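You operate a simulated robot arm through the tools that you are given. There is no shell and no other tool. Be economical: measure what you need, move in short steps, check, and stop when the job is done.

You are at the controls of a simulated robot arm. One attempt, no reset.

Task
Pack the lemon can with the earliest date into the lunch cooler.
Fine: fold the carry handle down, lift the lid off, stand the can inside, put the lid back on, stand the handle up. Set down upright: what you pick out. Where these are worked on the way, their far stop is far enough and under half their travel is too little: carry handle of the lunch cooler.

It is judged by the outcome, as a careful person would: the job done as asked, and still so three seconds after it is handed in. It fails if anything else is knocked over, pushed out of place, dropped, spilled or broken. Lids that push on must go on centred and level and be pressed home; caps that screw on are set level and turned clockwise until they are tight. Flat cloth is picked up by pressing the open fingertips on it (5 to 10 N) and closing them slowly along it; thin cloth reads only 2 to 8 mm in the jaws.

Robot
A 7-joint arm with a two-finger parallel gripper, fixed in place. Base frame: the origin is at the foot of the arm, x ahead of it, y to its left, z up; the work surface is at about z = 0.76. Readings come in m, degrees, newtons and seconds.
Its first joint turns from -166.0 to 166.0 degrees. Payload 4.4 kg.
Tool frame: the origin (TCP) lies between the finger pads and is the grasp point; the fingertips stand 0.023 m ahead of it; z points along the fingers, y is the line along which they close. The gripper opens to 0.094 m. The fingers are 0.038 m wide and 0.01 m thick; the gripper's body (0.054 by 0.096 m) begins 0.039 m behind the TCP.
Orientation is that of the tool frame in the base frame, as [roll, pitch, yaw] about the fixed x, y, z axes, in that order (R = Rz(yaw) Ry(pitch) Rx(roll)). With the fingers straight down and closing along the base's y, the tool's x points along the base's -x, its y along +y and its z along -z.

Tools
- The arm moves only by the tool apply_moves. Its argument "rows" is a list of rows, each a list of 6 numbers: the shift along the tool's x, y, z in m, then the turn, a rotation vector about the tool's x, y, z in degrees. In form: [[dx, dy, dz, wx, wy, wz], ...]. A call has 1 to 8 rows; each row shifts and turns the commanded pose from where the row before left it, along the tool's axes as they then stand. "grip" is the gripper command, from -1 (shut) to 1 (fully open), values between in proportion, set as the call begins (left out, the last holds). A row lasts 0.2 s, in which the tool goes at most 0.05 m and 8.6 degrees; a call with a longer step from one row to the next is refused whole, and so is a gripper value outside its range. Where a pose cannot be reached the arm comes as near as it can. A force on the tool above 50 N (or 10 N above the force at the start of the call, whichever is more), or a blocked arm, ends the call early, and 0.2 s more pass. The fingers move at their own pace (about 0.072 m/s each) and stop on an object; they squeeze with about 28 N. The grip force told is the motor's: it shows also when the fingers shut on nothing. Time passes only in rows, and 0.2 s behind the last, so rows that do not move let the fingers close. It gives the time, the measured TCP pose, the force on the tool (base axes), the opening and the grip force at its end, in the units of the frame above (readings bear some noise), with the torque about the TCP (base axes, N m) and any sound that the robot's microphone picked up.
- Cameras (640 x 400 px; columns grow to the right, rows downward): "scene" is fixed at [0.0499, -0.5013, 1.4053]; the picture's right is [0.59, -0.81, 0.00], its down [-0.34, -0.25, -0.91] and it looks along [0.73, 0.53, -0.42] (base axes); focal length 314 px, centre (320, 200). "wrist" rides on the gripper at [0.086, 0.016, -0.074] in the tool frame; the picture's right is [-0.18, 0.98, 0.00], its down [-0.58, -0.11, -0.81] and it looks along [-0.79, -0.15, 0.59] (tool axes); focal length 243 px, centre (320, 200). There is no depth. A picture from a camera that has moved, and an enlarged one, comes with that camera's place and axes in the base frame and with its lens.
- capture(camera): a new picture of that camera. It takes no simulated time.
- zoom(camera, box): a new picture of the part [left, top, right, bottom] of that camera's present view, enlarged. It takes no simulated time.
- sign_off(): hands the job in; it is judged then, once.

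Go step by step. Nothing tells you positions but the pictures and the camera data: compare them with the known pose of the tool, close in by small moves and look again before you grip or let go. The budget is 120 turns and 76 pictures, counting those below and the enlarged ones. Unless the task says otherwise, let go and move clear before handing in, and close with one line.

The tools are called after "Request:" by a JSON object that holds its "fn" and its "kwargs". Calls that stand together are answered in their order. apply_moves: Moves the arm, as the interface text tells. Its arguments: {"type":"object","properties":{"rows":{"type":"array"},"grip":{"type":"number"}},"required":["rows"]} The other tools are called the same way: capture (camera) takes a picture; zoom (camera, box) takes an enlarged picture of a part of a camera's view; sign_off () hands the job in.

At the start:

```text
time: 0.0
tcp_pos: [0.7708, 0.1294, 1.2102]
tool_rot: [-179.9, 0.0, 180.0]
ft_force: [-0.2, -0.5, 0.6]
ft_torque: [-0.01, 0.0, 0.0]
width: 0.0942
grasp_force: 0.1
```

scene: 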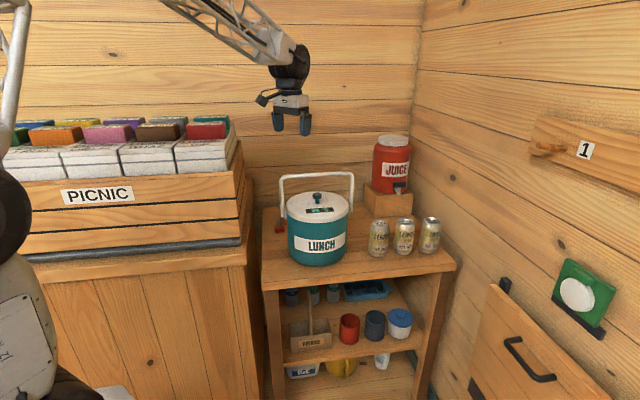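
wrist: 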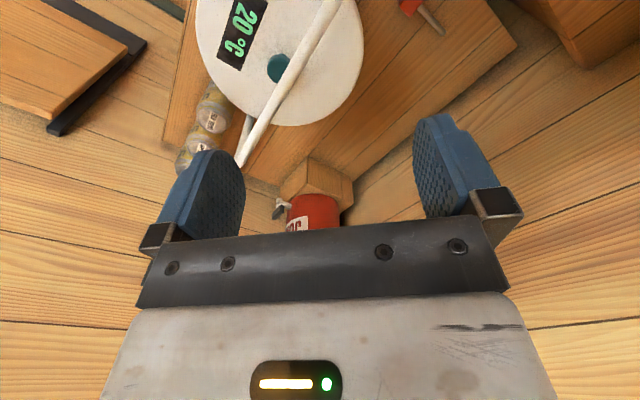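

I see the lunch cooler with its handle up and three cans to its right. I'll zoom in to read the cans and locate everything.

Request:
{"fn": "zoom", "kwargs": {"camera": "scene", "box": [360, 200, 460, 263]}}

Request:
{"fn": "zoom", "kwargs": {"camera": "scene", "box": [250, 160, 400, 280]}}

Request:
{"fn": "zoom", "kwargs": {"camera": "wrist", "box": [150, 0, 450, 188]}}

```text
6.35 times, centred on (410, 232) of scene
camera zoom: at [0.0499, -0.5013, 1.4053], right [0.59, -0.81, 0.0], down [-0.34, -0.25, -0.91], along [0.73, 0.53, -0.42], focal length 1993 px, centre (-251, -0)
```

zoom: 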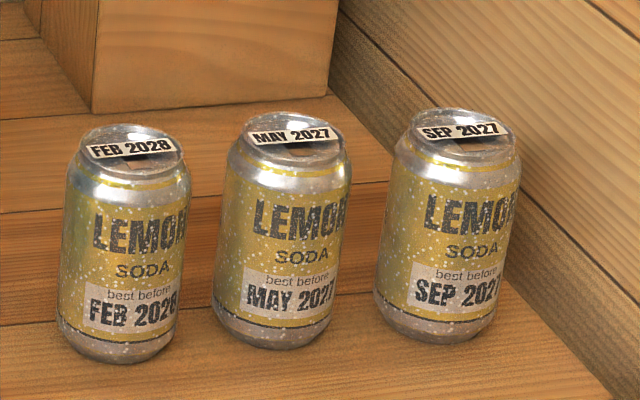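

```text
3.33 times, centred on (325, 220) of scene
camera zoom: at [0.0499, -0.5013, 1.4053], right [0.59, -0.81, 0.0], down [-0.34, -0.25, -0.91], along [0.73, 0.53, -0.42], focal length 1046 px, centre (303, 133)
```

zoom: 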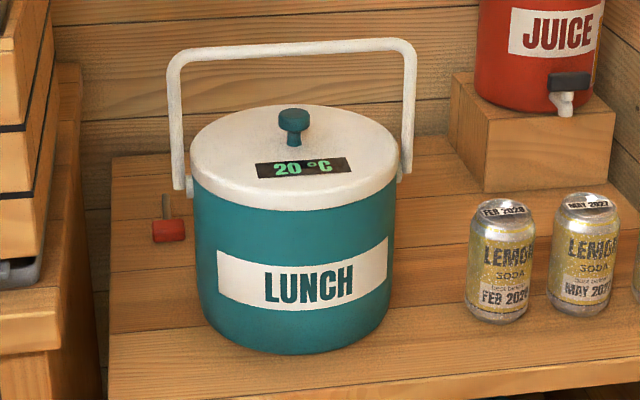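

```text
2.13 times, centred on (300, 94) of wrist
camera zoom: at [0.6861, 0.1466, 1.2837], right [0.18, 0.98, 0.0], down [0.58, -0.11, 0.81], along [0.79, -0.15, -0.59], focal length 516 px, centre (363, 426)
```

zoom: 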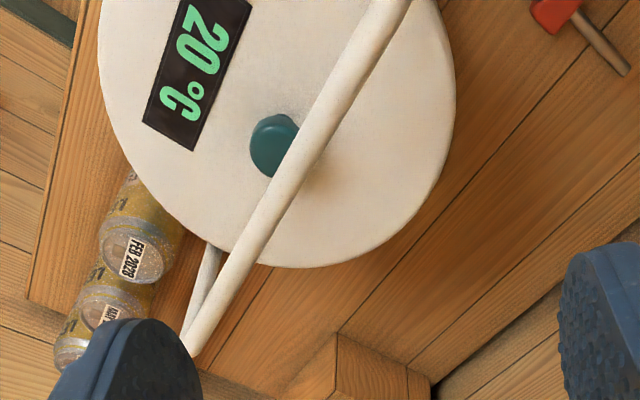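

The best-before dates are FEB 2028, MAY 2027 and SEP 2027, so the middle can (MAY 2027) is the one to pack. By triangulation the cooler axis is near (0.815, 0.069), with the handle bar at z≈1.044 running along (0.75, -0.66). I'll line the gripper up above the bar.

Request:
{"fn": "apply_moves", "kwargs": {"rows": [[-0.022, -0.03, 0.02, 0, 0, 0], [-0.022, -0.03, 0.02, 0, 0, 0], [0, 0, 0.02, 0, 0, 8.3], [0, 0, 0.02, 0, 0, 8.3], [0, 0, 0, 0, 0, 8.3], [0, 0, 0, 0, 0, 8.3], [0, 0, 0, 0, 0, 8.3], [0, 0, 0, 0, 0, 0]], "grip": 0.2}}

Request:
{"fn": "capture", "kwargs": {"camera": "wrist"}}

Request:
{"fn": "zoom", "kwargs": {"camera": "scene", "box": [230, 80, 430, 205]}}

```text
time: 1.8
tcp_pos: [0.8158, 0.0691, 1.1298]
tool_rot: [180.0, 0.1, 138.4]
ft_force: [0.3, -0.4, 0.0]
ft_torque: [-0.02, -0.01, -0.02]
width: 0.0562
grasp_force: 0.1
```

```text
70 pictures are left
camera wrist: at [0.7631, 0.1396, 1.204], right [0.79, 0.61, 0.0], down [0.36, -0.47, 0.81], along [0.49, -0.64, -0.59], focal length 243 px, centre (320, 200)
```

wrist: 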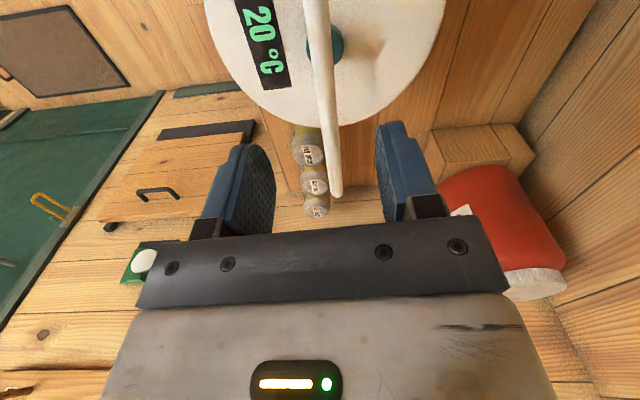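

```text
3.20 times, centred on (330, 142) of scene
camera zoom: at [0.0499, -0.5013, 1.4053], right [0.59, -0.81, 0.0], down [-0.34, -0.25, -0.91], along [0.73, 0.53, -0.42], focal length 1004 px, centre (288, 384)
```

zoom: 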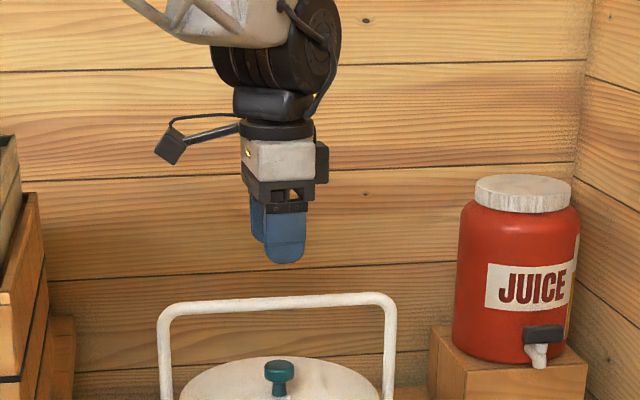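

The gripper is centred over the bar, so I'll descend to straddle it.

Request:
{"fn": "apply_moves", "kwargs": {"rows": [[0, 0, 0.03, 0, 0, 0], [0, 0, 0.03, 0, 0, 0], [0, 0, 0.028, 0, 0, 0], [0, 0, 0, 0, 0, 0]], "grip": -0.4}}

Request:
{"fn": "zoom", "kwargs": {"camera": "scene", "box": [230, 120, 430, 245]}}

```text
time: 2.8
tcp_pos: [0.8166, 0.0701, 1.043]
tool_rot: [180.0, 0.0, 138.5]
ft_force: [0.1, 0.0, -1.0]
ft_torque: [0.03, -0.02, 0.01]
width: 0.0284
grasp_force: 0.0
```

```text
3.20 times, centred on (330, 182) of scene
camera zoom: at [0.0499, -0.5013, 1.4053], right [0.59, -0.81, 0.0], down [-0.34, -0.25, -0.91], along [0.73, 0.53, -0.42], focal length 1004 px, centre (288, 256)
```

zoom: 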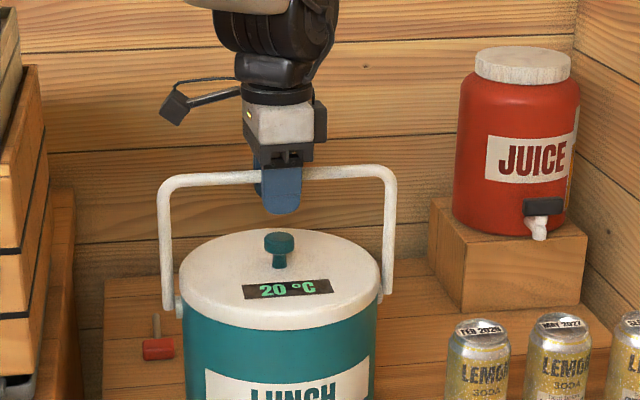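

The bar sits between the fingers. I'll test a fold toward the front with a small arc about the pivots.

Request:
{"fn": "apply_moves", "kwargs": {"rows": [[0, -0.0177, 0.0012, -8, 0, 0], [0, -0.0177, 0.0012, -8, 0, 0], [0, 0, 0, 0, 0, 0]]}}

Request:
{"fn": "zoom", "kwargs": {"camera": "scene", "box": [230, 120, 430, 245]}}

```text
time: 3.6
tcp_pos: [0.7911, 0.0431, 1.0368]
tool_rot: [163.8, -0.1, 138.5]
ft_force: [0.4, 0.3, 0.4]
ft_torque: [-0.03, -0.01, 0.01]
width: 0.028
grasp_force: 0.0
```

```text
3.20 times, centred on (330, 182) of scene
camera zoom: at [0.0499, -0.5013, 1.4053], right [0.59, -0.81, 0.0], down [-0.34, -0.25, -0.91], along [0.73, 0.53, -0.42], focal length 1004 px, centre (288, 256)
```

zoom: 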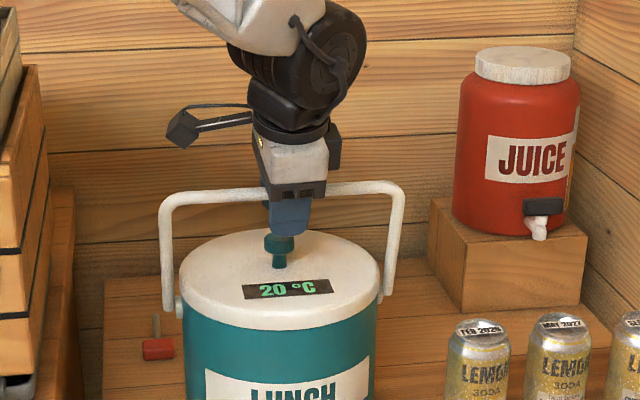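

The handle moves freely to the front, so I'll continue the arc.

Request:
{"fn": "apply_moves", "kwargs": {"rows": [[0, -0.0177, 0.0012, -8, 0, 0], [0, -0.0177, 0.0012, -8, 0, 0], [0, -0.0177, 0.0012, -8, 0, 0], [0, -0.0177, 0.0012, -8, 0, 0], [0, 0, 0, 0, 0, 0]]}}

Request:
{"fn": "zoom", "kwargs": {"camera": "scene", "box": [230, 120, 430, 245]}}

```text
time: 4.8
tcp_pos: [0.7535, 0.0013, 1.0008]
tool_rot: [132.0, -0.1, 138.5]
ft_force: [-0.6, -0.2, 0.0]
ft_torque: [0.04, 0.01, -0.03]
width: 0.0282
grasp_force: 0.0
```

```text
3.20 times, centred on (330, 182) of scene
camera zoom: at [0.0499, -0.5013, 1.4053], right [0.59, -0.81, 0.0], down [-0.34, -0.25, -0.91], along [0.73, 0.53, -0.42], focal length 1004 px, centre (288, 256)
```

zoom: 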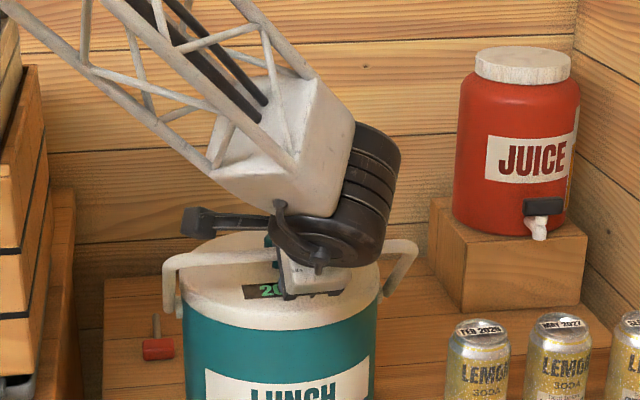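

Halfway down with no resistance. I'll back off slightly for clearance from the lid and continue to the stop.

Request:
{"fn": "apply_moves", "kwargs": {"rows": [[0, 0, -0.01, 0, 0, 0], [0, -0.0191, 0.0013, -8, 0, 0], [0, -0.0191, 0.0013, -8, 0, 0], [0, -0.0191, 0.0013, -8, 0, 0], [0, -0.0191, 0.0013, -8, 0, 0], [0, 0, 0, 0, 0, 0]]}}

Request:
{"fn": "zoom", "kwargs": {"camera": "scene", "box": [230, 140, 430, 265]}}

Request:
{"fn": "capture", "kwargs": {"camera": "wrist"}}

```text
time: 6.2
tcp_pos: [0.7258, -0.0327, 0.9371]
tool_rot: [100.0, 0.0, 138.5]
ft_force: [-0.1, -0.4, 0.1]
ft_torque: [-0.01, -0.03, 0.03]
width: 0.0282
grasp_force: 0.2
```

```text
3.20 times, centred on (330, 202) of scene
camera zoom: at [0.0499, -0.5013, 1.4053], right [0.59, -0.81, 0.0], down [-0.34, -0.25, -0.91], along [0.73, 0.53, -0.42], focal length 1004 px, centre (288, 192)
```

zoom: 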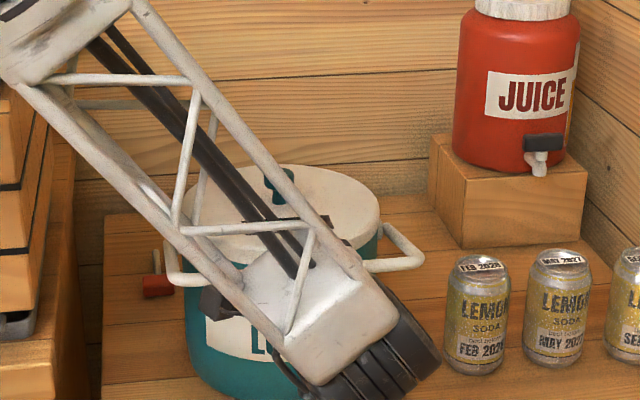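

```text
64 pictures are left
camera wrist: at [0.6151, -0.0287, 0.966], right [0.25, 0.01, 0.97], down [-0.1, -0.99, 0.03], along [0.96, -0.11, -0.25], focal length 243 px, centre (320, 200)
```

wrist: 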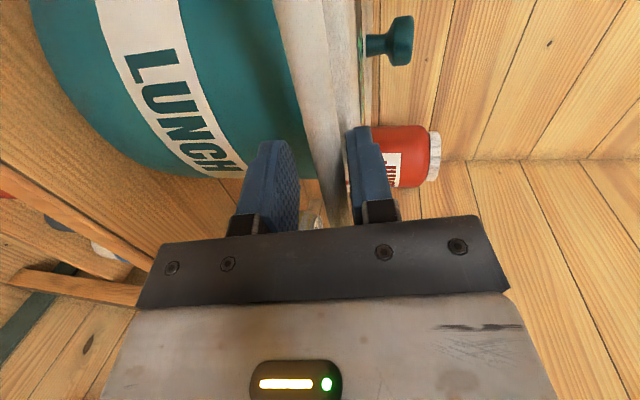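

The handle is at about 80°. I'll push on in small steps to find its stop.

Request:
{"fn": "apply_moves", "kwargs": {"rows": [[0, -0.0143, 0.0007, -6, 0, 0], [0, -0.0095, 0.0003, -4, 0, 0], [0, 0, 0, 0, 0, 0]]}}

Request:
{"fn": "capture", "kwargs": {"camera": "wrist"}}

Request:
{"fn": "zoom", "kwargs": {"camera": "scene", "box": [230, 140, 430, 265]}}

```text
time: 7.0
tcp_pos: [0.7232, -0.0337, 0.9145]
tool_rot: [89.9, 0.0, 138.5]
ft_force: [-0.8, 0.2, -0.5]
ft_torque: [0.02, 0.02, 0.01]
width: 0.0281
grasp_force: 0.1
```

```text
63 pictures are left
camera wrist: at [0.6109, -0.0318, 0.9305], right [0.14, -0.12, 0.98], down [-0.1, -0.99, -0.11], along [0.99, -0.08, -0.15], focal length 243 px, centre (320, 200)
```

wrist: 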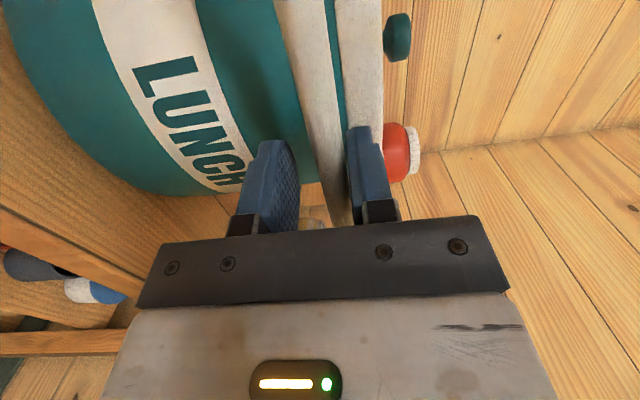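

```text
3.20 times, centred on (330, 202) of scene
camera zoom: at [0.0499, -0.5013, 1.4053], right [0.59, -0.81, 0.0], down [-0.34, -0.25, -0.91], along [0.73, 0.53, -0.42], focal length 1004 px, centre (288, 192)
```

zoom: 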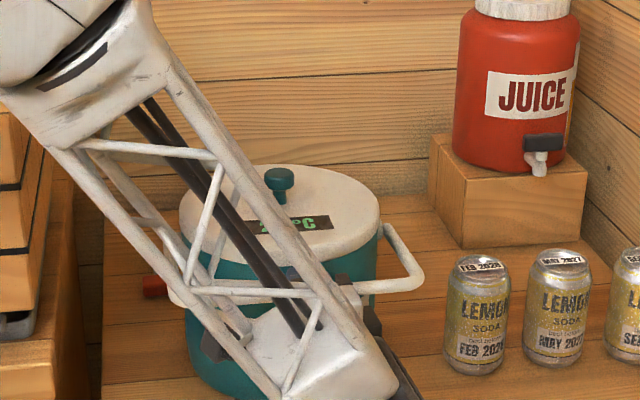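

Still no resistance at 90°. I'll continue a few degrees more.

Request:
{"fn": "apply_moves", "kwargs": {"rows": [[0, -0.007, 0, -3, 0, 0], [0, -0.007, 0.0, -3, 0, 0], [0, 0, 0, 0, 0, 0]]}}

Request:
{"fn": "zoom", "kwargs": {"camera": "scene", "box": [230, 140, 430, 265]}}

```text
time: 7.8
tcp_pos: [0.7257, -0.032, 0.8988]
tool_rot: [83.9, 0.0, 138.6]
ft_force: [0.4, -0.1, -0.4]
ft_torque: [0.01, 0.03, -0.01]
width: 0.0284
grasp_force: 0.0
```

```text
3.20 times, centred on (330, 202) of scene
camera zoom: at [0.0499, -0.5013, 1.4053], right [0.59, -0.81, 0.0], down [-0.34, -0.25, -0.91], along [0.73, 0.53, -0.42], focal length 1004 px, centre (288, 192)
```

zoom: 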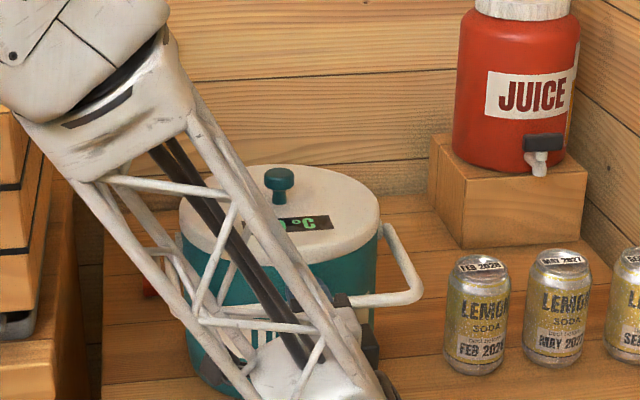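

The handle is past horizontal, so I'll withdraw and see whether it rests at its stop.

Request:
{"fn": "apply_moves", "kwargs": {"rows": [[0, 0, -0.03, 0, 0, 0], [0, 0, -0.03, 0, 0, 0], [0, 0.04, 0, 8, 0, 0], [0, 0.04, 0, 8, 0, 0], [0, 0.04, 0, 8, 0, 0], [0, 0.04, 0, 8, 0, 0], [0, 0.04, 0, 8, 0, 0], [0, 0, 0, 8, 0, 0]]}}

Request:
{"fn": "apply_moves", "kwargs": {"rows": [[0, 0, 0, 8, 0, 0], [0, 0, 0, 8, 0, 0], [0, 0, 0, 8, 0, 0], [0, 0, 0, 8, 0, 0], [0, 0, 0, 8, 0, 0], [0, 0, 0, 8, 0, 0], [0, 0, 0, 0, 0, 0]]}}

Request:
{"fn": "capture", "kwargs": {"camera": "scene"}}

Request:
{"fn": "capture", "kwargs": {"camera": "wrist"}}

```text
time: 9.6
tcp_pos: [0.7075, -0.052, 1.0848]
tool_rot: [132.1, 0.0, 138.4]
ft_force: [0.2, -0.5, -0.6]
ft_torque: [0.02, 0.0, 0.01]
width: 0.0283
grasp_force: 0.1
```

```text
time: 11.2
tcp_pos: [0.7091, -0.0513, 1.0885]
tool_rot: [-179.9, 0.1, 138.6]
ft_force: [0.1, 0.0, -0.4]
ft_torque: [0.0, -0.01, 0.0]
width: 0.0283
grasp_force: 0.1
```

```text
60 pictures are left
```

scene: 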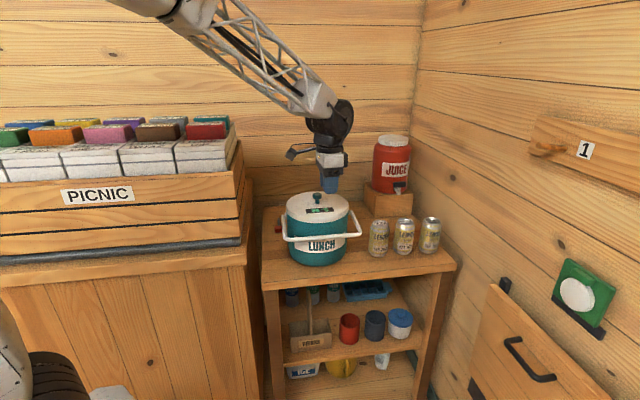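

```text
59 pictures are left
camera wrist: at [0.6549, 0.0181, 1.1621], right [0.79, 0.61, 0.0], down [0.36, -0.47, 0.81], along [0.5, -0.64, -0.59], focal length 243 px, centre (320, 200)
```

wrist: 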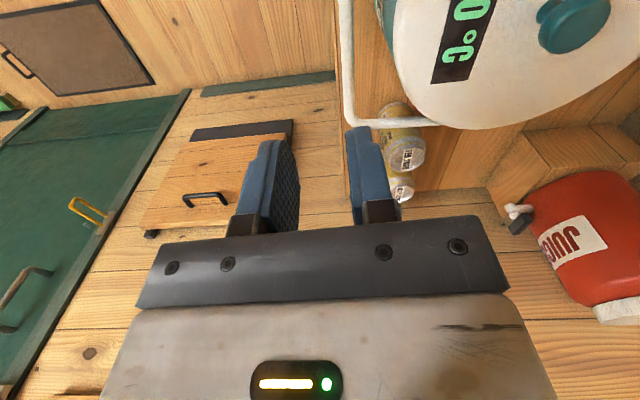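

The handle is folded to the front. I'll zoom in to judge its angle.

Request:
{"fn": "zoom", "kwargs": {"camera": "scene", "box": [260, 170, 388, 270]}}

```text
4.00 times, centred on (324, 220) of scene
camera zoom: at [0.0499, -0.5013, 1.4053], right [0.59, -0.81, 0.0], down [-0.34, -0.25, -0.91], along [0.73, 0.53, -0.42], focal length 1256 px, centre (304, 120)
```

zoom: 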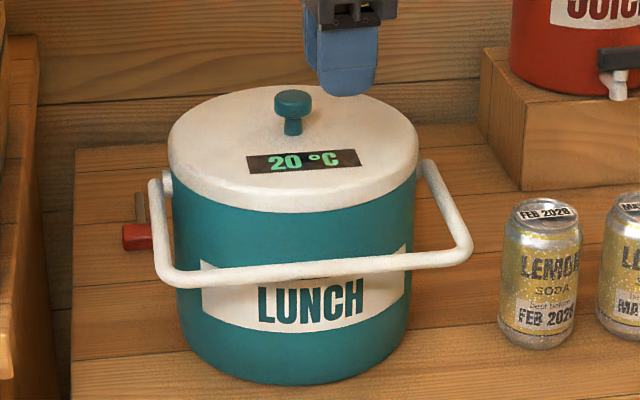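

The handle is held past horizontal and well clear. The knob is at about (0.815, 0.069), with its top at 0.982 and the lid top at 0.949. The only free spot for the lid is behind the cooler near (0.985, 0.222), at the edge of the reach, so I'll grip the knob with the tool tilted outward about its closing axis.

Request:
{"fn": "apply_moves", "kwargs": {"rows": [[0, 0, -0.01, 0, 0, -8.3], [0, 0, -0.01, 0, 0, -8.3], [0, 0, 0, 0, 0, -8.3], [0, 0, 0, 0, 0, -8.3], [0, 0, 0, 0, 0, -8.3], [-0.03, 0.04, 0, 0, 0, 0], [-0.03, 0.04, 0, 0, 0, 0], [-0.03, 0.04, 0, 0, 0, 0]], "grip": 0.3}}

Request:
{"fn": "apply_moves", "kwargs": {"rows": [[0, 0, 0, 0, -7, 0], [0, 0, 0, 0, -7, 0], [0, 0, 0, 0, -8, 0], [0, 0, 0, 0, 0, 0]]}}

Request:
{"fn": "capture", "kwargs": {"camera": "wrist"}}

```text
time: 13.0
tcp_pos: [0.7983, 0.0708, 1.107]
tool_rot: [-179.9, 0.1, 180.0]
ft_force: [-1.0, 0.2, 0.3]
ft_torque: [-0.01, -0.03, -0.01]
width: 0.0611
grasp_force: 0.0
```

```text
time: 14.0
tcp_pos: [0.7983, 0.0679, 1.1069]
tool_rot: [180.0, 22.1, -180.0]
ft_force: [-1.1, 0.1, 0.5]
ft_torque: [0.04, 0.0, 0.02]
width: 0.0613
grasp_force: 0.1
```

```text
57 pictures are left
camera wrist: at [0.6901, 0.0853, 1.1432], right [0.17, 0.98, 0.07], down [0.24, -0.11, 0.97], along [0.96, -0.15, -0.25], focal length 243 px, centre (320, 200)
```

wrist: 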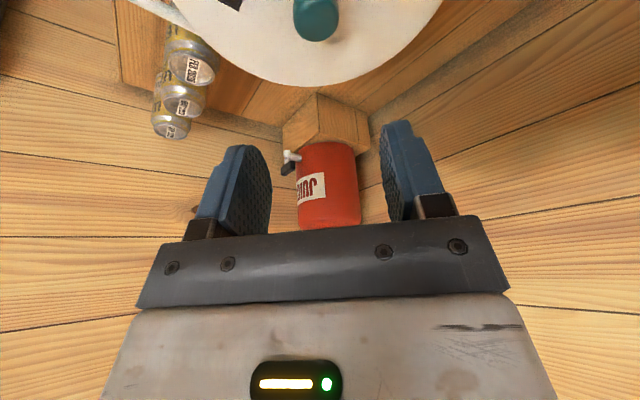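

The view agrees with the knob estimate of (0.82, 0.071). I'll descend most of the way and check.

Request:
{"fn": "apply_moves", "kwargs": {"rows": [[0.0076, 0.0007, 0.0312, 0, 0, 0], [0.0076, 0.0007, 0.0312, 0, 0, 0], [0.0076, 0.0007, 0.0312, 0, 0, 0], [0, 0, 0, 0, 0, 0]]}}

Request:
{"fn": "zoom", "kwargs": {"camera": "scene", "box": [260, 140, 388, 220]}}

Request:
{"fn": "capture", "kwargs": {"camera": "wrist"}}

```text
time: 15.0
tcp_pos: [0.8102, 0.0677, 1.0127]
tool_rot: [-179.9, 22.0, 180.0]
ft_force: [0.0, -0.5, 0.9]
ft_torque: [-0.01, -0.03, 0.01]
width: 0.0611
grasp_force: 0.0
```

```text
5.00 times, centred on (324, 180) of scene
camera zoom: at [0.0499, -0.5013, 1.4053], right [0.59, -0.81, 0.0], down [-0.34, -0.25, -0.91], along [0.73, 0.53, -0.42], focal length 1569 px, centre (300, 300)
```

zoom: 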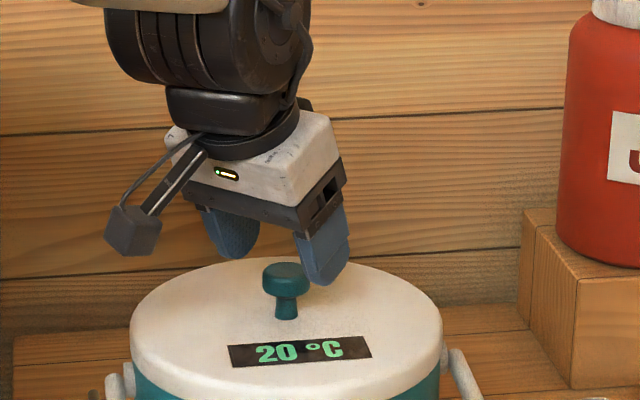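

```text
55 pictures are left
camera wrist: at [0.7024, 0.0851, 1.0485], right [0.17, 0.98, 0.07], down [0.24, -0.11, 0.97], along [0.96, -0.15, -0.25], focal length 243 px, centre (320, 200)
```

wrist: 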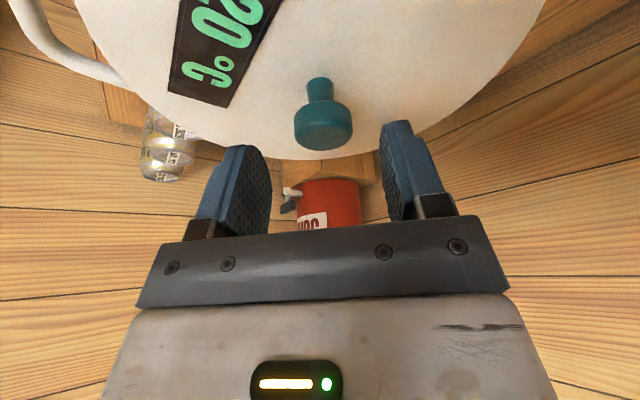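

The knob is at about (0.818, 0.070). I'll descend the last 29 mm and close on it.

Request:
{"fn": "apply_moves", "kwargs": {"rows": [[0.0014, 0.001, 0.0151, 0, 0, 0], [0.0013, 0.001, 0.0151, 0, 0, 0], [0, 0, 0, 0, 0, 0]]}}

Request:
{"fn": "apply_moves", "kwargs": {"rows": [[0, 0, 0, 0, 0, 0], [0, 0, 0, 0, 0, 0], [0, 0, 0, 0, 0, 0]], "grip": -1}}

Request:
{"fn": "zoom", "kwargs": {"camera": "scene", "box": [260, 140, 388, 220]}}

```text
time: 15.8
tcp_pos: [0.8198, 0.0702, 0.9826]
tool_rot: [179.9, 22.0, 179.9]
ft_force: [-0.6, 0.9, -0.6]
ft_torque: [0.01, -0.03, 0.01]
width: 0.0611
grasp_force: 0.1
```

```text
time: 16.6
tcp_pos: [0.82, 0.0719, 0.9825]
tool_rot: [179.9, 22.0, 179.9]
ft_force: [1.7, -2.1, 1.4]
ft_torque: [0.02, -0.03, 0.01]
width: 0.0305
grasp_force: 28.0
```

```text
5.00 times, centred on (324, 180) of scene
camera zoom: at [0.0499, -0.5013, 1.4053], right [0.59, -0.81, 0.0], down [-0.34, -0.25, -0.91], along [0.73, 0.53, -0.42], focal length 1569 px, centre (300, 300)
```

zoom: 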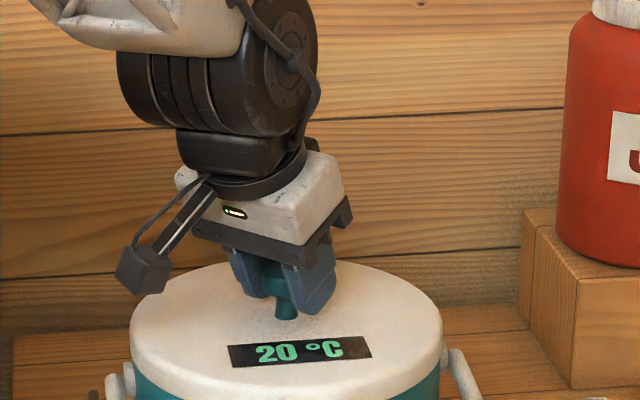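

The knob is gripped at a width of 30.5 mm. I'll lift straight up gently.

Request:
{"fn": "apply_moves", "kwargs": {"rows": [[-0.00375, 0, -0.00927, 0, 0, 0], [-0.00375, 0, -0.00927, 0, 0, 0], [-0.0056, 0, -0.0139, 0, 0, 0], [0, 0, 0, 0, 0, 0]]}}

Request:
{"fn": "zoom", "kwargs": {"camera": "scene", "box": [250, 140, 410, 260]}}

```text
time: 17.6
tcp_pos: [0.823, 0.0713, 1.0177]
tool_rot: [-179.9, 22.1, 180.0]
ft_force: [0.0, 0.0, -1.0]
ft_torque: [0.0, 0.0, -0.03]
width: 0.0307
grasp_force: 28.3
heard: snap
```

```text
3.33 times, centred on (330, 200) of scene
camera zoom: at [0.0499, -0.5013, 1.4053], right [0.59, -0.81, 0.0], down [-0.34, -0.25, -0.91], along [0.73, 0.53, -0.42], focal length 1046 px, centre (287, 200)
```

zoom: 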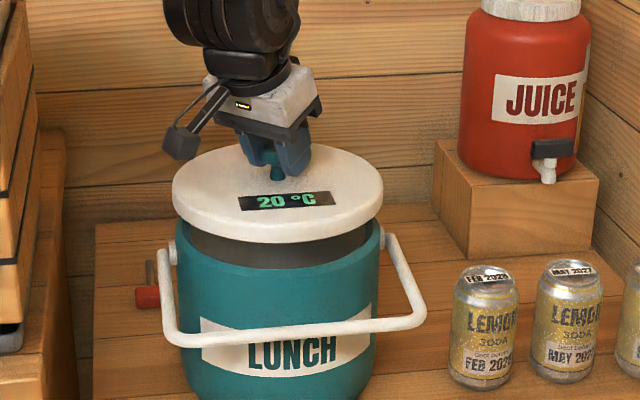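

The lid popped free cleanly. I'll lift further to clear the plug.

Request:
{"fn": "apply_moves", "kwargs": {"rows": [[-0.0113, 0, -0.0278, 0, 0, 0], [-0.0113, 0, -0.0278, 0, 0, 0], [-0.0113, 0, -0.0278, 0, 0, 0], [0, 0, 0, 0, 0, 0]]}}

Request:
{"fn": "zoom", "kwargs": {"camera": "scene", "box": [250, 120, 410, 220]}}

Request:
{"fn": "capture", "kwargs": {"camera": "wrist"}}

```text
time: 18.6
tcp_pos: [0.8238, 0.0719, 1.1069]
tool_rot: [180.0, 22.1, -180.0]
ft_force: [-0.1, 0.3, -1.8]
ft_torque: [0.0, 0.0, -0.02]
width: 0.0308
grasp_force: 27.9
```

```text
4.00 times, centred on (330, 170) of scene
camera zoom: at [0.0499, -0.5013, 1.4053], right [0.59, -0.81, 0.0], down [-0.34, -0.25, -0.91], along [0.73, 0.53, -0.42], focal length 1256 px, centre (280, 320)
```

zoom: 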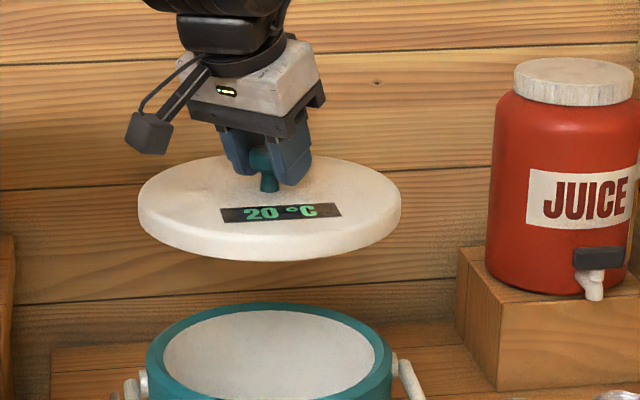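

```text
51 pictures are left
camera wrist: at [0.7163, 0.0887, 1.1445], right [0.17, 0.98, 0.07], down [0.24, -0.11, 0.97], along [0.96, -0.15, -0.25], focal length 243 px, centre (320, 200)
```

wrist: 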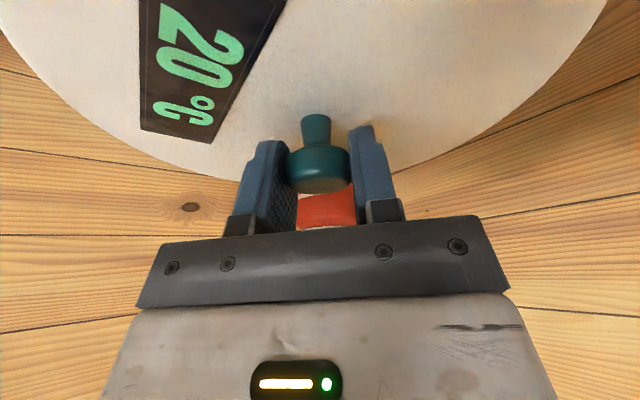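

The lid clears and hangs level. I'll move it back over the free spot behind the cooler.

Request:
{"fn": "apply_moves", "kwargs": {"rows": [[-0.0299, 0.03, 0.0121, 0, 0, 0], [-0.0299, 0.03, 0.0121, 0, 0, 0], [-0.0299, 0.03, 0.0121, 0, 0, 0], [-0.0299, 0.03, 0.0121, 0, 0, 0], [-0.0299, 0.03, 0.0121, 0, 0, 0], [0, 0, 0, 0, 0, 0]]}}

Request:
{"fn": "capture", "kwargs": {"camera": "scene"}}

Request:
{"fn": "capture", "kwargs": {"camera": "wrist"}}

```text
time: 20.0
tcp_pos: [0.9855, 0.2219, 1.1109]
tool_rot: [-180.0, 22.0, -180.0]
ft_force: [-0.5, 0.0, -1.4]
ft_torque: [0.01, -0.01, -0.01]
width: 0.0304
grasp_force: 28.0
```

```text
50 pictures are left
```

scene: 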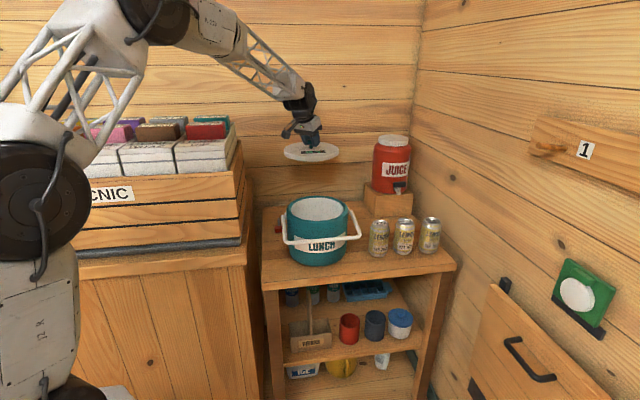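

```text
49 pictures are left
camera wrist: at [0.8789, 0.2384, 1.1474], right [0.17, 0.98, 0.07], down [0.24, -0.11, 0.97], along [0.96, -0.15, -0.25], focal length 243 px, centre (320, 200)
```

wrist: 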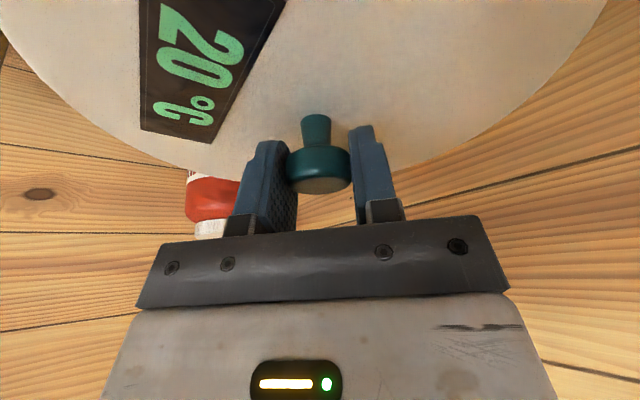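

Pose reached. I'll descend in stages.

Request:
{"fn": "apply_moves", "kwargs": {"rows": [[0.0169, 0, 0.0417, 0, 0, 0], [0.0169, 0, 0.0417, 0, 0, 0], [0.0169, 0, 0.0417, 0, 0, 0], [0.0169, 0, 0.0417, 0, 0, 0], [0, 0, 0, 0, 0, 0]]}}

Request:
{"fn": "zoom", "kwargs": {"camera": "scene", "box": [250, 130, 410, 230]}}

Request:
{"fn": "capture", "kwargs": {"camera": "wrist"}}

```text
time: 21.2
tcp_pos: [0.9833, 0.2221, 0.9289]
tool_rot: [-180.0, 22.0, -179.9]
ft_force: [0.5, -0.3, -1.6]
ft_torque: [-0.01, 0.01, 0.01]
width: 0.0309
grasp_force: 27.8
```

```text
4.00 times, centred on (330, 180) of scene
camera zoom: at [0.0499, -0.5013, 1.4053], right [0.59, -0.81, 0.0], down [-0.34, -0.25, -0.91], along [0.73, 0.53, -0.42], focal length 1256 px, centre (280, 280)
```

zoom: 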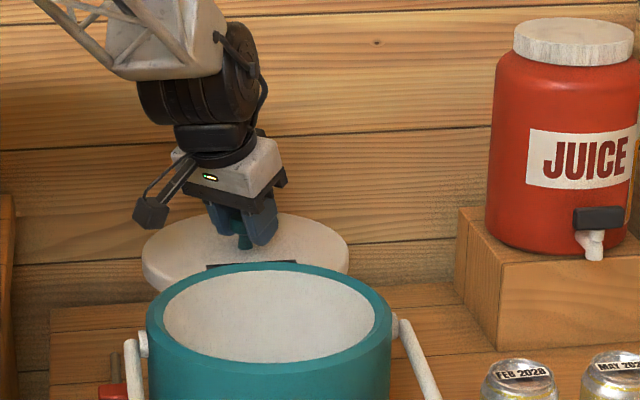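

```text
47 pictures are left
camera wrist: at [0.8768, 0.2387, 0.9652], right [0.17, 0.98, 0.07], down [0.24, -0.11, 0.97], along [0.96, -0.15, -0.25], focal length 243 px, centre (320, 200)
```

wrist: 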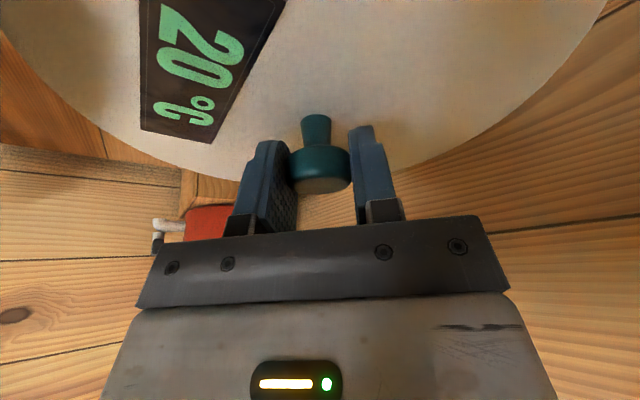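

The gap to the cooler is about 2 cm. I'll nudge slightly away from the mallet and keep lowering.

Request:
{"fn": "apply_moves", "kwargs": {"rows": [[-0.0099, -0.0105, 0.004, 0, 0, 0], [0.0131, 0, 0.0324, 0, 0, 0], [0.0131, 0, 0.0324, 0, 0, 0], [0, 0, 0, 0, 0, 0]]}}

Request:
{"fn": "apply_moves", "kwargs": {"rows": [[0.0038, 0, 0.0093, 0, 0, 0], [0.0019, 0, 0.0046, 0, 0, 0], [0, 0, 0, 0, 0, 0]]}}

Request:
{"fn": "zoom", "kwargs": {"camera": "scene", "box": [250, 150, 410, 250]}}

Request:
{"fn": "capture", "kwargs": {"camera": "wrist"}}

```text
time: 22.2
tcp_pos: [0.9963, 0.2096, 0.8578]
tool_rot: [-179.9, 22.1, -180.0]
ft_force: [-0.8, 0.3, -1.0]
ft_torque: [-0.02, 0.02, 0.0]
width: 0.0307
grasp_force: 27.8
```

```text
time: 23.0
tcp_pos: [0.9948, 0.2124, 0.843]
tool_rot: [179.9, 22.0, 180.0]
ft_force: [-0.3, -0.4, -1.6]
ft_torque: [0.0, -0.02, 0.01]
width: 0.0307
grasp_force: 27.7
```

```text
4.00 times, centred on (330, 200) of scene
camera zoom: at [0.0499, -0.5013, 1.4053], right [0.59, -0.81, 0.0], down [-0.34, -0.25, -0.91], along [0.73, 0.53, -0.42], focal length 1256 px, centre (280, 200)
```

zoom: 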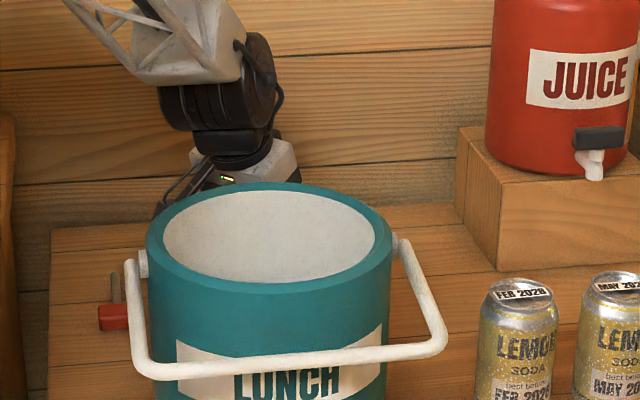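

```text
45 pictures are left
camera wrist: at [0.8872, 0.2278, 0.8793], right [0.17, 0.98, 0.07], down [0.24, -0.11, 0.97], along [0.96, -0.15, -0.25], focal length 243 px, centre (320, 200)
```

wrist: 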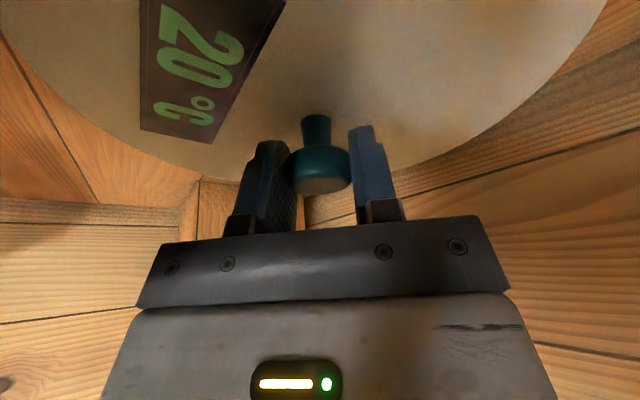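

The lid is now hidden behind the cooler, so I'll lower in small steps and watch the force.

Request:
{"fn": "apply_moves", "kwargs": {"rows": [[0.0019, 0, 0.0046, 0, 0, 0], [0.0019, 0, 0.0046, 0, 0, 0], [0, 0, 0, 0, 0, 0]]}}

Request:
{"fn": "apply_moves", "kwargs": {"rows": [[0.0015, 0, 0.0037, 0, 0, 0], [0, 0, 0, 0, 0, 0]]}}

Request:
{"fn": "apply_moves", "kwargs": {"rows": [[0.0015, 0, 0.0037, 0, 0, 0], [0, 0, 0, 0, 0, 0]]}}

```text
time: 23.8
tcp_pos: [0.9938, 0.2108, 0.8328]
tool_rot: [-179.9, 22.0, -180.0]
ft_force: [-0.7, -0.3, -1.1]
ft_torque: [0.02, 0.0, 0.01]
width: 0.0307
grasp_force: 27.8
```

```text
time: 24.4
tcp_pos: [0.9944, 0.2116, 0.8275]
tool_rot: [-180.0, 22.0, -180.0]
ft_force: [0.9, 0.2, -1.4]
ft_torque: [-0.02, 0.01, 0.0]
width: 0.0309
grasp_force: 27.9
```

```text
time: 25.0
tcp_pos: [0.9928, 0.2094, 0.8253]
tool_rot: [-180.0, 22.0, 179.9]
ft_force: [0.1, 0.2, -1.8]
ft_torque: [0.01, 0.02, -0.01]
width: 0.0307
grasp_force: 27.5
```

Request:
{"fn": "apply_moves", "kwargs": {"rows": [[0.0015, 0, 0.0037, 0, 0, 0], [0, 0, 0, 0, 0, 0]]}}

Request:
{"fn": "apply_moves", "kwargs": {"rows": [[0.0011, 0, 0.0028, 0, 0, 0], [0, 0, 0, 0, 0, 0]]}}

```text
time: 25.6
tcp_pos: [0.9936, 0.2112, 0.8199]
tool_rot: [179.9, 22.0, -180.0]
ft_force: [0.1, 0.1, -1.5]
ft_torque: [-0.01, 0.02, -0.02]
width: 0.0309
grasp_force: 27.7
```

```text
time: 26.2
tcp_pos: [0.9935, 0.2119, 0.8202]
tool_rot: [-180.0, 22.2, 180.0]
ft_force: [-4.9, -6.6, 25.4]
ft_torque: [-0.13, 0.12, -0.04]
width: 0.0305
grasp_force: 28.1
```

The lid touched the table at TCP z 0.820. I'll ease off the pressure, open, and back away along the tool axis.

Request:
{"fn": "apply_moves", "kwargs": {"rows": [[-0.0008, 0, -0.0019, 0, 0, 0], [0, 0, 0, 0, 0, 0]]}}

Request:
{"fn": "apply_moves", "kwargs": {"rows": [[0, 0, 0, 0, 0, 0], [0, 0, 0, 0, 0, 0]], "grip": 0.4}}

Request:
{"fn": "capture", "kwargs": {"camera": "wrist"}}

```text
time: 26.8
tcp_pos: [0.9932, 0.2114, 0.8204]
tool_rot: [179.9, 22.0, -180.0]
ft_force: [5.8, -4.0, 14.0]
ft_torque: [-0.02, -0.26, 0.0]
width: 0.0306
grasp_force: 27.9
```

```text
time: 27.4
tcp_pos: [0.9928, 0.2126, 0.8182]
tool_rot: [180.0, 21.9, -180.0]
ft_force: [0.0, -0.2, -0.2]
ft_torque: [0.02, 0.01, -0.03]
width: 0.0659
grasp_force: 0.1
```

```text
44 pictures are left
camera wrist: at [0.8855, 0.2282, 0.8556], right [0.17, 0.98, 0.07], down [0.24, -0.11, 0.97], along [0.96, -0.15, -0.25], focal length 243 px, centre (320, 200)
```

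wrist: 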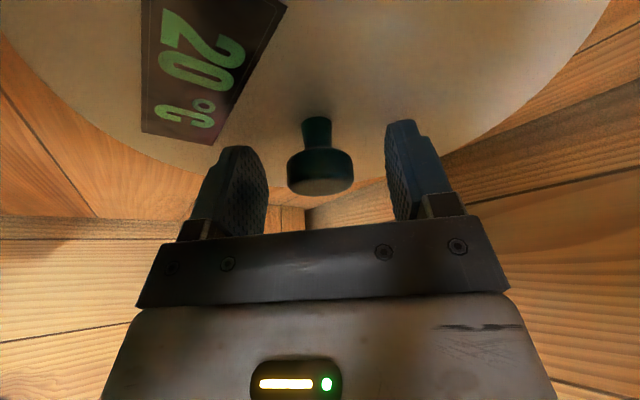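

The lid is resting, and its regrasp pose is about (0.9935, 0.2115, 0.820). I'll rise straight up, then look.

Request:
{"fn": "apply_moves", "kwargs": {"rows": [[-0.0113, 0, -0.0278, 0, 0, 0], [-0.0169, 0, -0.0417, 0, 0, 0], [-0.0169, 0, -0.0417, 0, 0, 0], [-0.0169, 0, -0.0417, 0, 0, 0], [-0.0169, 0, -0.0417, 0, 0, 0], [-0.0169, 0, -0.0417, 0, 0, 0], [0, 0, 0, 0, 0, 0]]}}

Request:
{"fn": "capture", "kwargs": {"camera": "wrist"}}

Request:
{"fn": "zoom", "kwargs": {"camera": "scene", "box": [260, 170, 460, 295]}}

```text
time: 29.0
tcp_pos: [0.9973, 0.2158, 1.0713]
tool_rot: [179.9, 22.1, -179.9]
ft_force: [0.2, 0.2, 0.5]
ft_torque: [-0.02, -0.02, -0.01]
width: 0.0659
grasp_force: 0.0
```

```text
43 pictures are left
camera wrist: at [0.8897, 0.232, 1.1074], right [0.17, 0.98, 0.07], down [0.24, -0.11, 0.97], along [0.96, -0.15, -0.25], focal length 243 px, centre (320, 200)
```

wrist: 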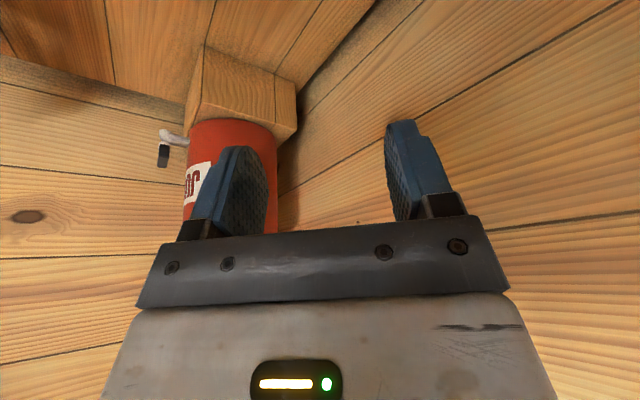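

```text
3.20 times, centred on (360, 232) of scene
camera zoom: at [0.0499, -0.5013, 1.4053], right [0.59, -0.81, 0.0], down [-0.34, -0.25, -0.91], along [0.73, 0.53, -0.42], focal length 1004 px, centre (192, 96)
```

zoom: 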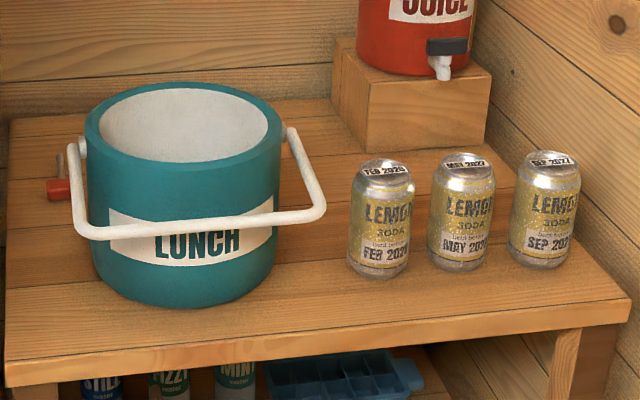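

The lid is fully behind the cooler. I'll move over to the cans, removing the tilt and turning so the fingers close across the row.

Request:
{"fn": "apply_moves", "kwargs": {"rows": [[0.0297, 0, -0.0119, 0, 0, 0], [0.0297, 0, -0.0119, 0, 0, 0], [0, 0, 0, 0, 7.3, 0], [0, 0, 0, 0, 7.3, 0], [0, 0, 0, 0, 7.4, 0], [0, -0.049, 0, 0, 0, 0], [0, -0.049, 0, 0, 0, 0], [0, -0.049, 0, 0, 0, 0]], "grip": 1}}

Request:
{"fn": "apply_moves", "kwargs": {"rows": [[0, -0.049, 0, 0, 0, 0], [0, -0.049, 0, 0, 0, 0], [0, -0.049, 0, 0, 0, 0], [0, -0.049, 0, 0, 0, 0], [0, 0, 0, 0, 0, 8.5], [0, 0, 0, 0, 0, 8.5], [0, 0, 0, 0, 0, 8.5], [0, 0, 0, 0, 0, 8.5]]}}

Request:
{"fn": "apply_moves", "kwargs": {"rows": [[0, 0, 0, 0, 0, 8.5], [0, 0, 0, 0, 0, 2.5], [0, 0, 0, 0, 0, 0]]}}

Request:
{"fn": "capture", "kwargs": {"camera": "wrist"}}

```text
time: 30.8
tcp_pos: [0.9299, 0.0673, 1.0703]
tool_rot: [180.0, 0.0, -180.0]
ft_force: [-0.3, -0.9, 0.0]
ft_torque: [0.02, 0.01, 0.0]
width: 0.0942
grasp_force: 0.1
```

```text
time: 32.6
tcp_pos: [0.9284, -0.1304, 1.0748]
tool_rot: [-179.9, 0.1, 145.9]
ft_force: [-0.2, -0.3, 0.3]
ft_torque: [-0.01, 0.02, 0.02]
width: 0.0939
grasp_force: 0.1
```

```text
time: 33.4
tcp_pos: [0.9291, -0.1298, 1.0761]
tool_rot: [180.0, 0.0, 135.0]
ft_force: [0.0, 0.4, 0.6]
ft_torque: [0.03, 0.0, -0.04]
width: 0.094
grasp_force: 0.0
```

```text
41 pictures are left
camera wrist: at [0.8803, -0.0576, 1.1494], right [0.83, 0.56, 0.0], down [0.33, -0.49, 0.81], along [0.46, -0.67, -0.59], focal length 243 px, centre (320, 200)
```

wrist: 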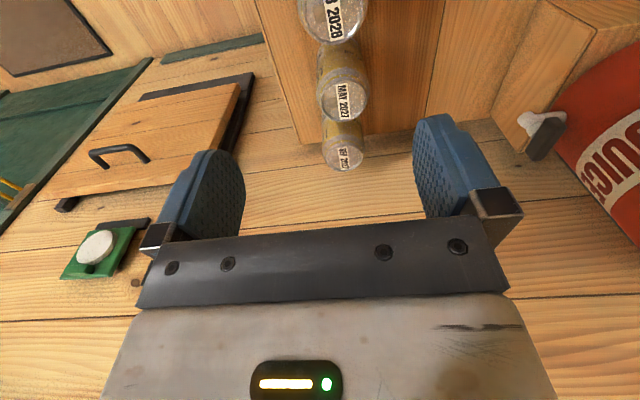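

The MAY 2027 can is the middle one, at about (0.990, -0.181). I'll move over it and tilt 20° along the row.

Request:
{"fn": "apply_moves", "kwargs": {"rows": [[-0.039, 0.0035, 0, 0, 0, 0], [-0.04, 0.0035, 0, 0, 0, 0], [0, 0, 0.02, 0, -7, 0], [0, 0, 0.02, 0, -7, 0], [0, 0, 0, 0, -6, 0], [0, 0, 0, 0, 0, 0]]}}

Request:
{"fn": "capture", "kwargs": {"camera": "wrist"}}

Request:
{"fn": "zoom", "kwargs": {"camera": "scene", "box": [340, 140, 468, 268]}}

```text
time: 34.8
tcp_pos: [0.9904, -0.1836, 1.0359]
tool_rot: [179.9, 20.1, 135.0]
ft_force: [0.4, -0.3, 0.1]
ft_torque: [0.02, 0.02, -0.01]
width: 0.0941
grasp_force: 0.1
```

```text
40 pictures are left
camera wrist: at [0.9278, -0.0964, 1.076], right [0.82, 0.57, 0.06], down [0.11, -0.27, 0.96], along [0.57, -0.77, -0.28], focal length 243 px, centre (320, 200)
```

wrist: 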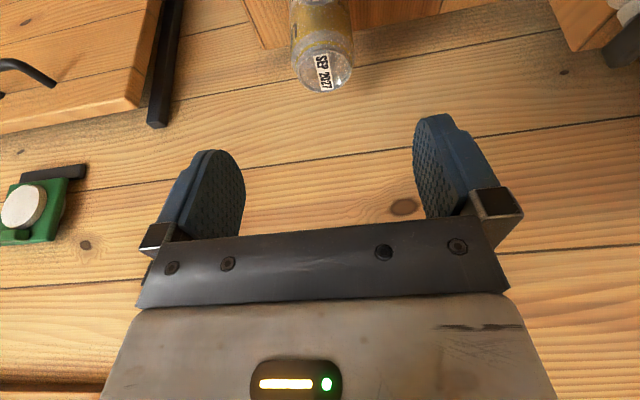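

```text
3.12 times, centred on (404, 204) of scene
camera zoom: at [0.0499, -0.5013, 1.4053], right [0.59, -0.81, 0.0], down [-0.34, -0.25, -0.91], along [0.73, 0.53, -0.42], focal length 981 px, centre (58, 188)
```

zoom: 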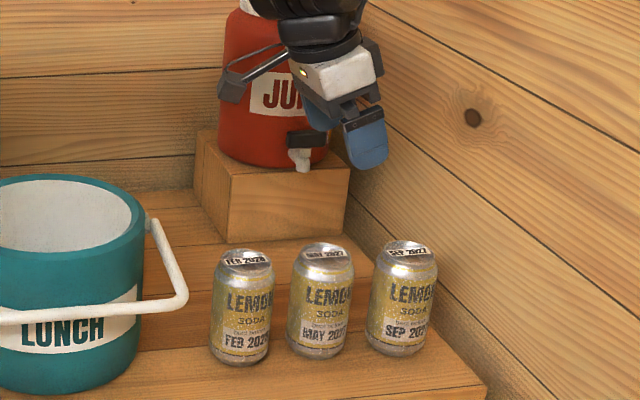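

The scene view agrees on (0.993, -0.180). I'll descend to just above the can and check alignment.

Request:
{"fn": "apply_moves", "kwargs": {"rows": [[0.0137, 0.004, 0.0376, 0, 0, 0], [0.0137, 0, 0.0376, 0, 0, 0], [0.0103, 0, 0.0282, 0, 0, 0], [0, 0, 0, 0, 0, 0]]}}

Request:
{"fn": "zoom", "kwargs": {"camera": "scene", "box": [350, 165, 460, 265]}}

Request:
{"fn": "capture", "kwargs": {"camera": "wrist"}}

```text
time: 35.8
tcp_pos: [0.9973, -0.1811, 0.924]
tool_rot: [-180.0, 20.0, 135.0]
ft_force: [-0.1, 0.3, -0.3]
ft_torque: [-0.01, 0.02, 0.01]
width: 0.0941
grasp_force: 0.0
```

```text
4.00 times, centred on (405, 215) of scene
camera zoom: at [0.0499, -0.5013, 1.4053], right [0.59, -0.81, 0.0], down [-0.34, -0.25, -0.91], along [0.73, 0.53, -0.42], focal length 1256 px, centre (-20, 140)
```

zoom: 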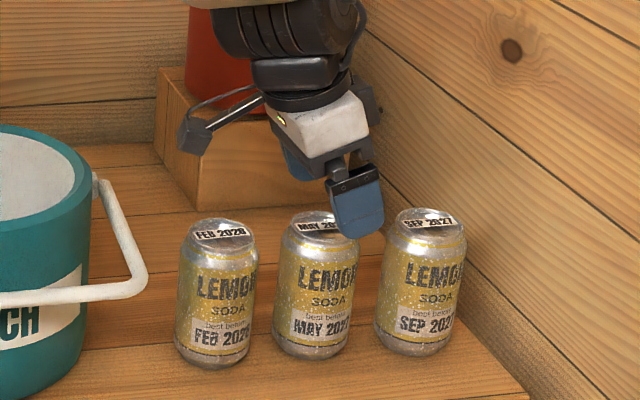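

```text
37 pictures are left
camera wrist: at [0.9348, -0.0941, 0.9646], right [0.82, 0.57, 0.06], down [0.11, -0.27, 0.96], along [0.56, -0.77, -0.28], focal length 243 px, centre (320, 200)
```

wrist: 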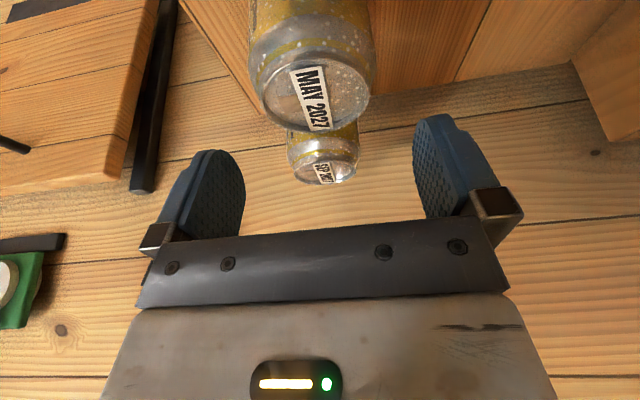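

Alignment across the row is good, and I'll shift 6 mm back along it. Now I'll descend to grip height.

Request:
{"fn": "apply_moves", "kwargs": {"rows": [[0.0134, 0, 0.0281, 0, 0, 0], [0.0134, 0, 0.0281, 0, 0, 0], [0, 0, 0, 0, 0, 0]]}}

Request:
{"fn": "zoom", "kwargs": {"camera": "scene", "box": [350, 165, 460, 265]}}

Request:
{"fn": "capture", "kwargs": {"camera": "wrist"}}

```text
time: 36.6
tcp_pos: [0.9939, -0.1772, 0.8601]
tool_rot: [-180.0, 20.0, 135.1]
ft_force: [0.4, -0.5, -0.5]
ft_torque: [0.0, 0.01, -0.02]
width: 0.0938
grasp_force: 0.0
```

```text
4.00 times, centred on (405, 215) of scene
camera zoom: at [0.0499, -0.5013, 1.4053], right [0.59, -0.81, 0.0], down [-0.34, -0.25, -0.91], along [0.73, 0.53, -0.42], focal length 1256 px, centre (-20, 140)
```

zoom: 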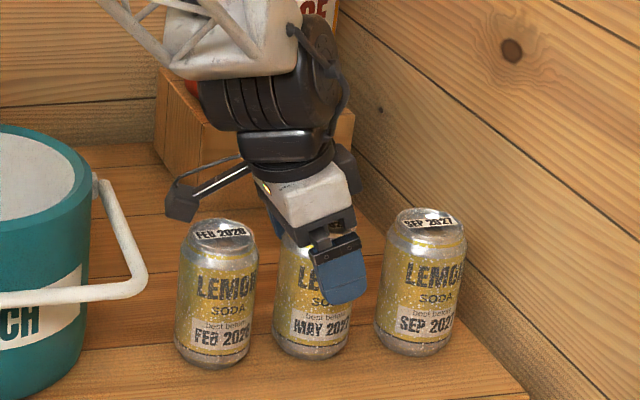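

```text
35 pictures are left
camera wrist: at [0.9316, -0.0891, 0.9013], right [0.82, 0.57, 0.06], down [0.11, -0.27, 0.96], along [0.56, -0.77, -0.28], focal length 243 px, centre (320, 200)
```

wrist: 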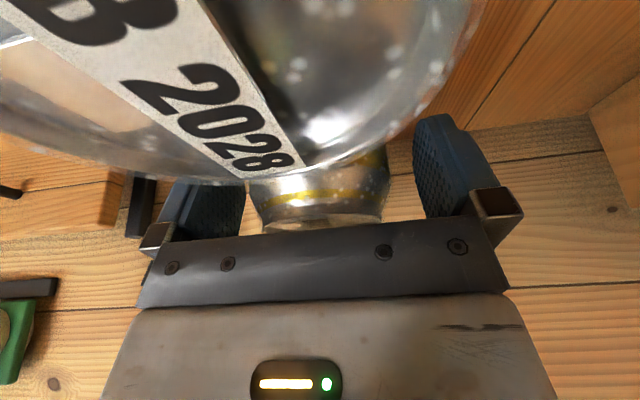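

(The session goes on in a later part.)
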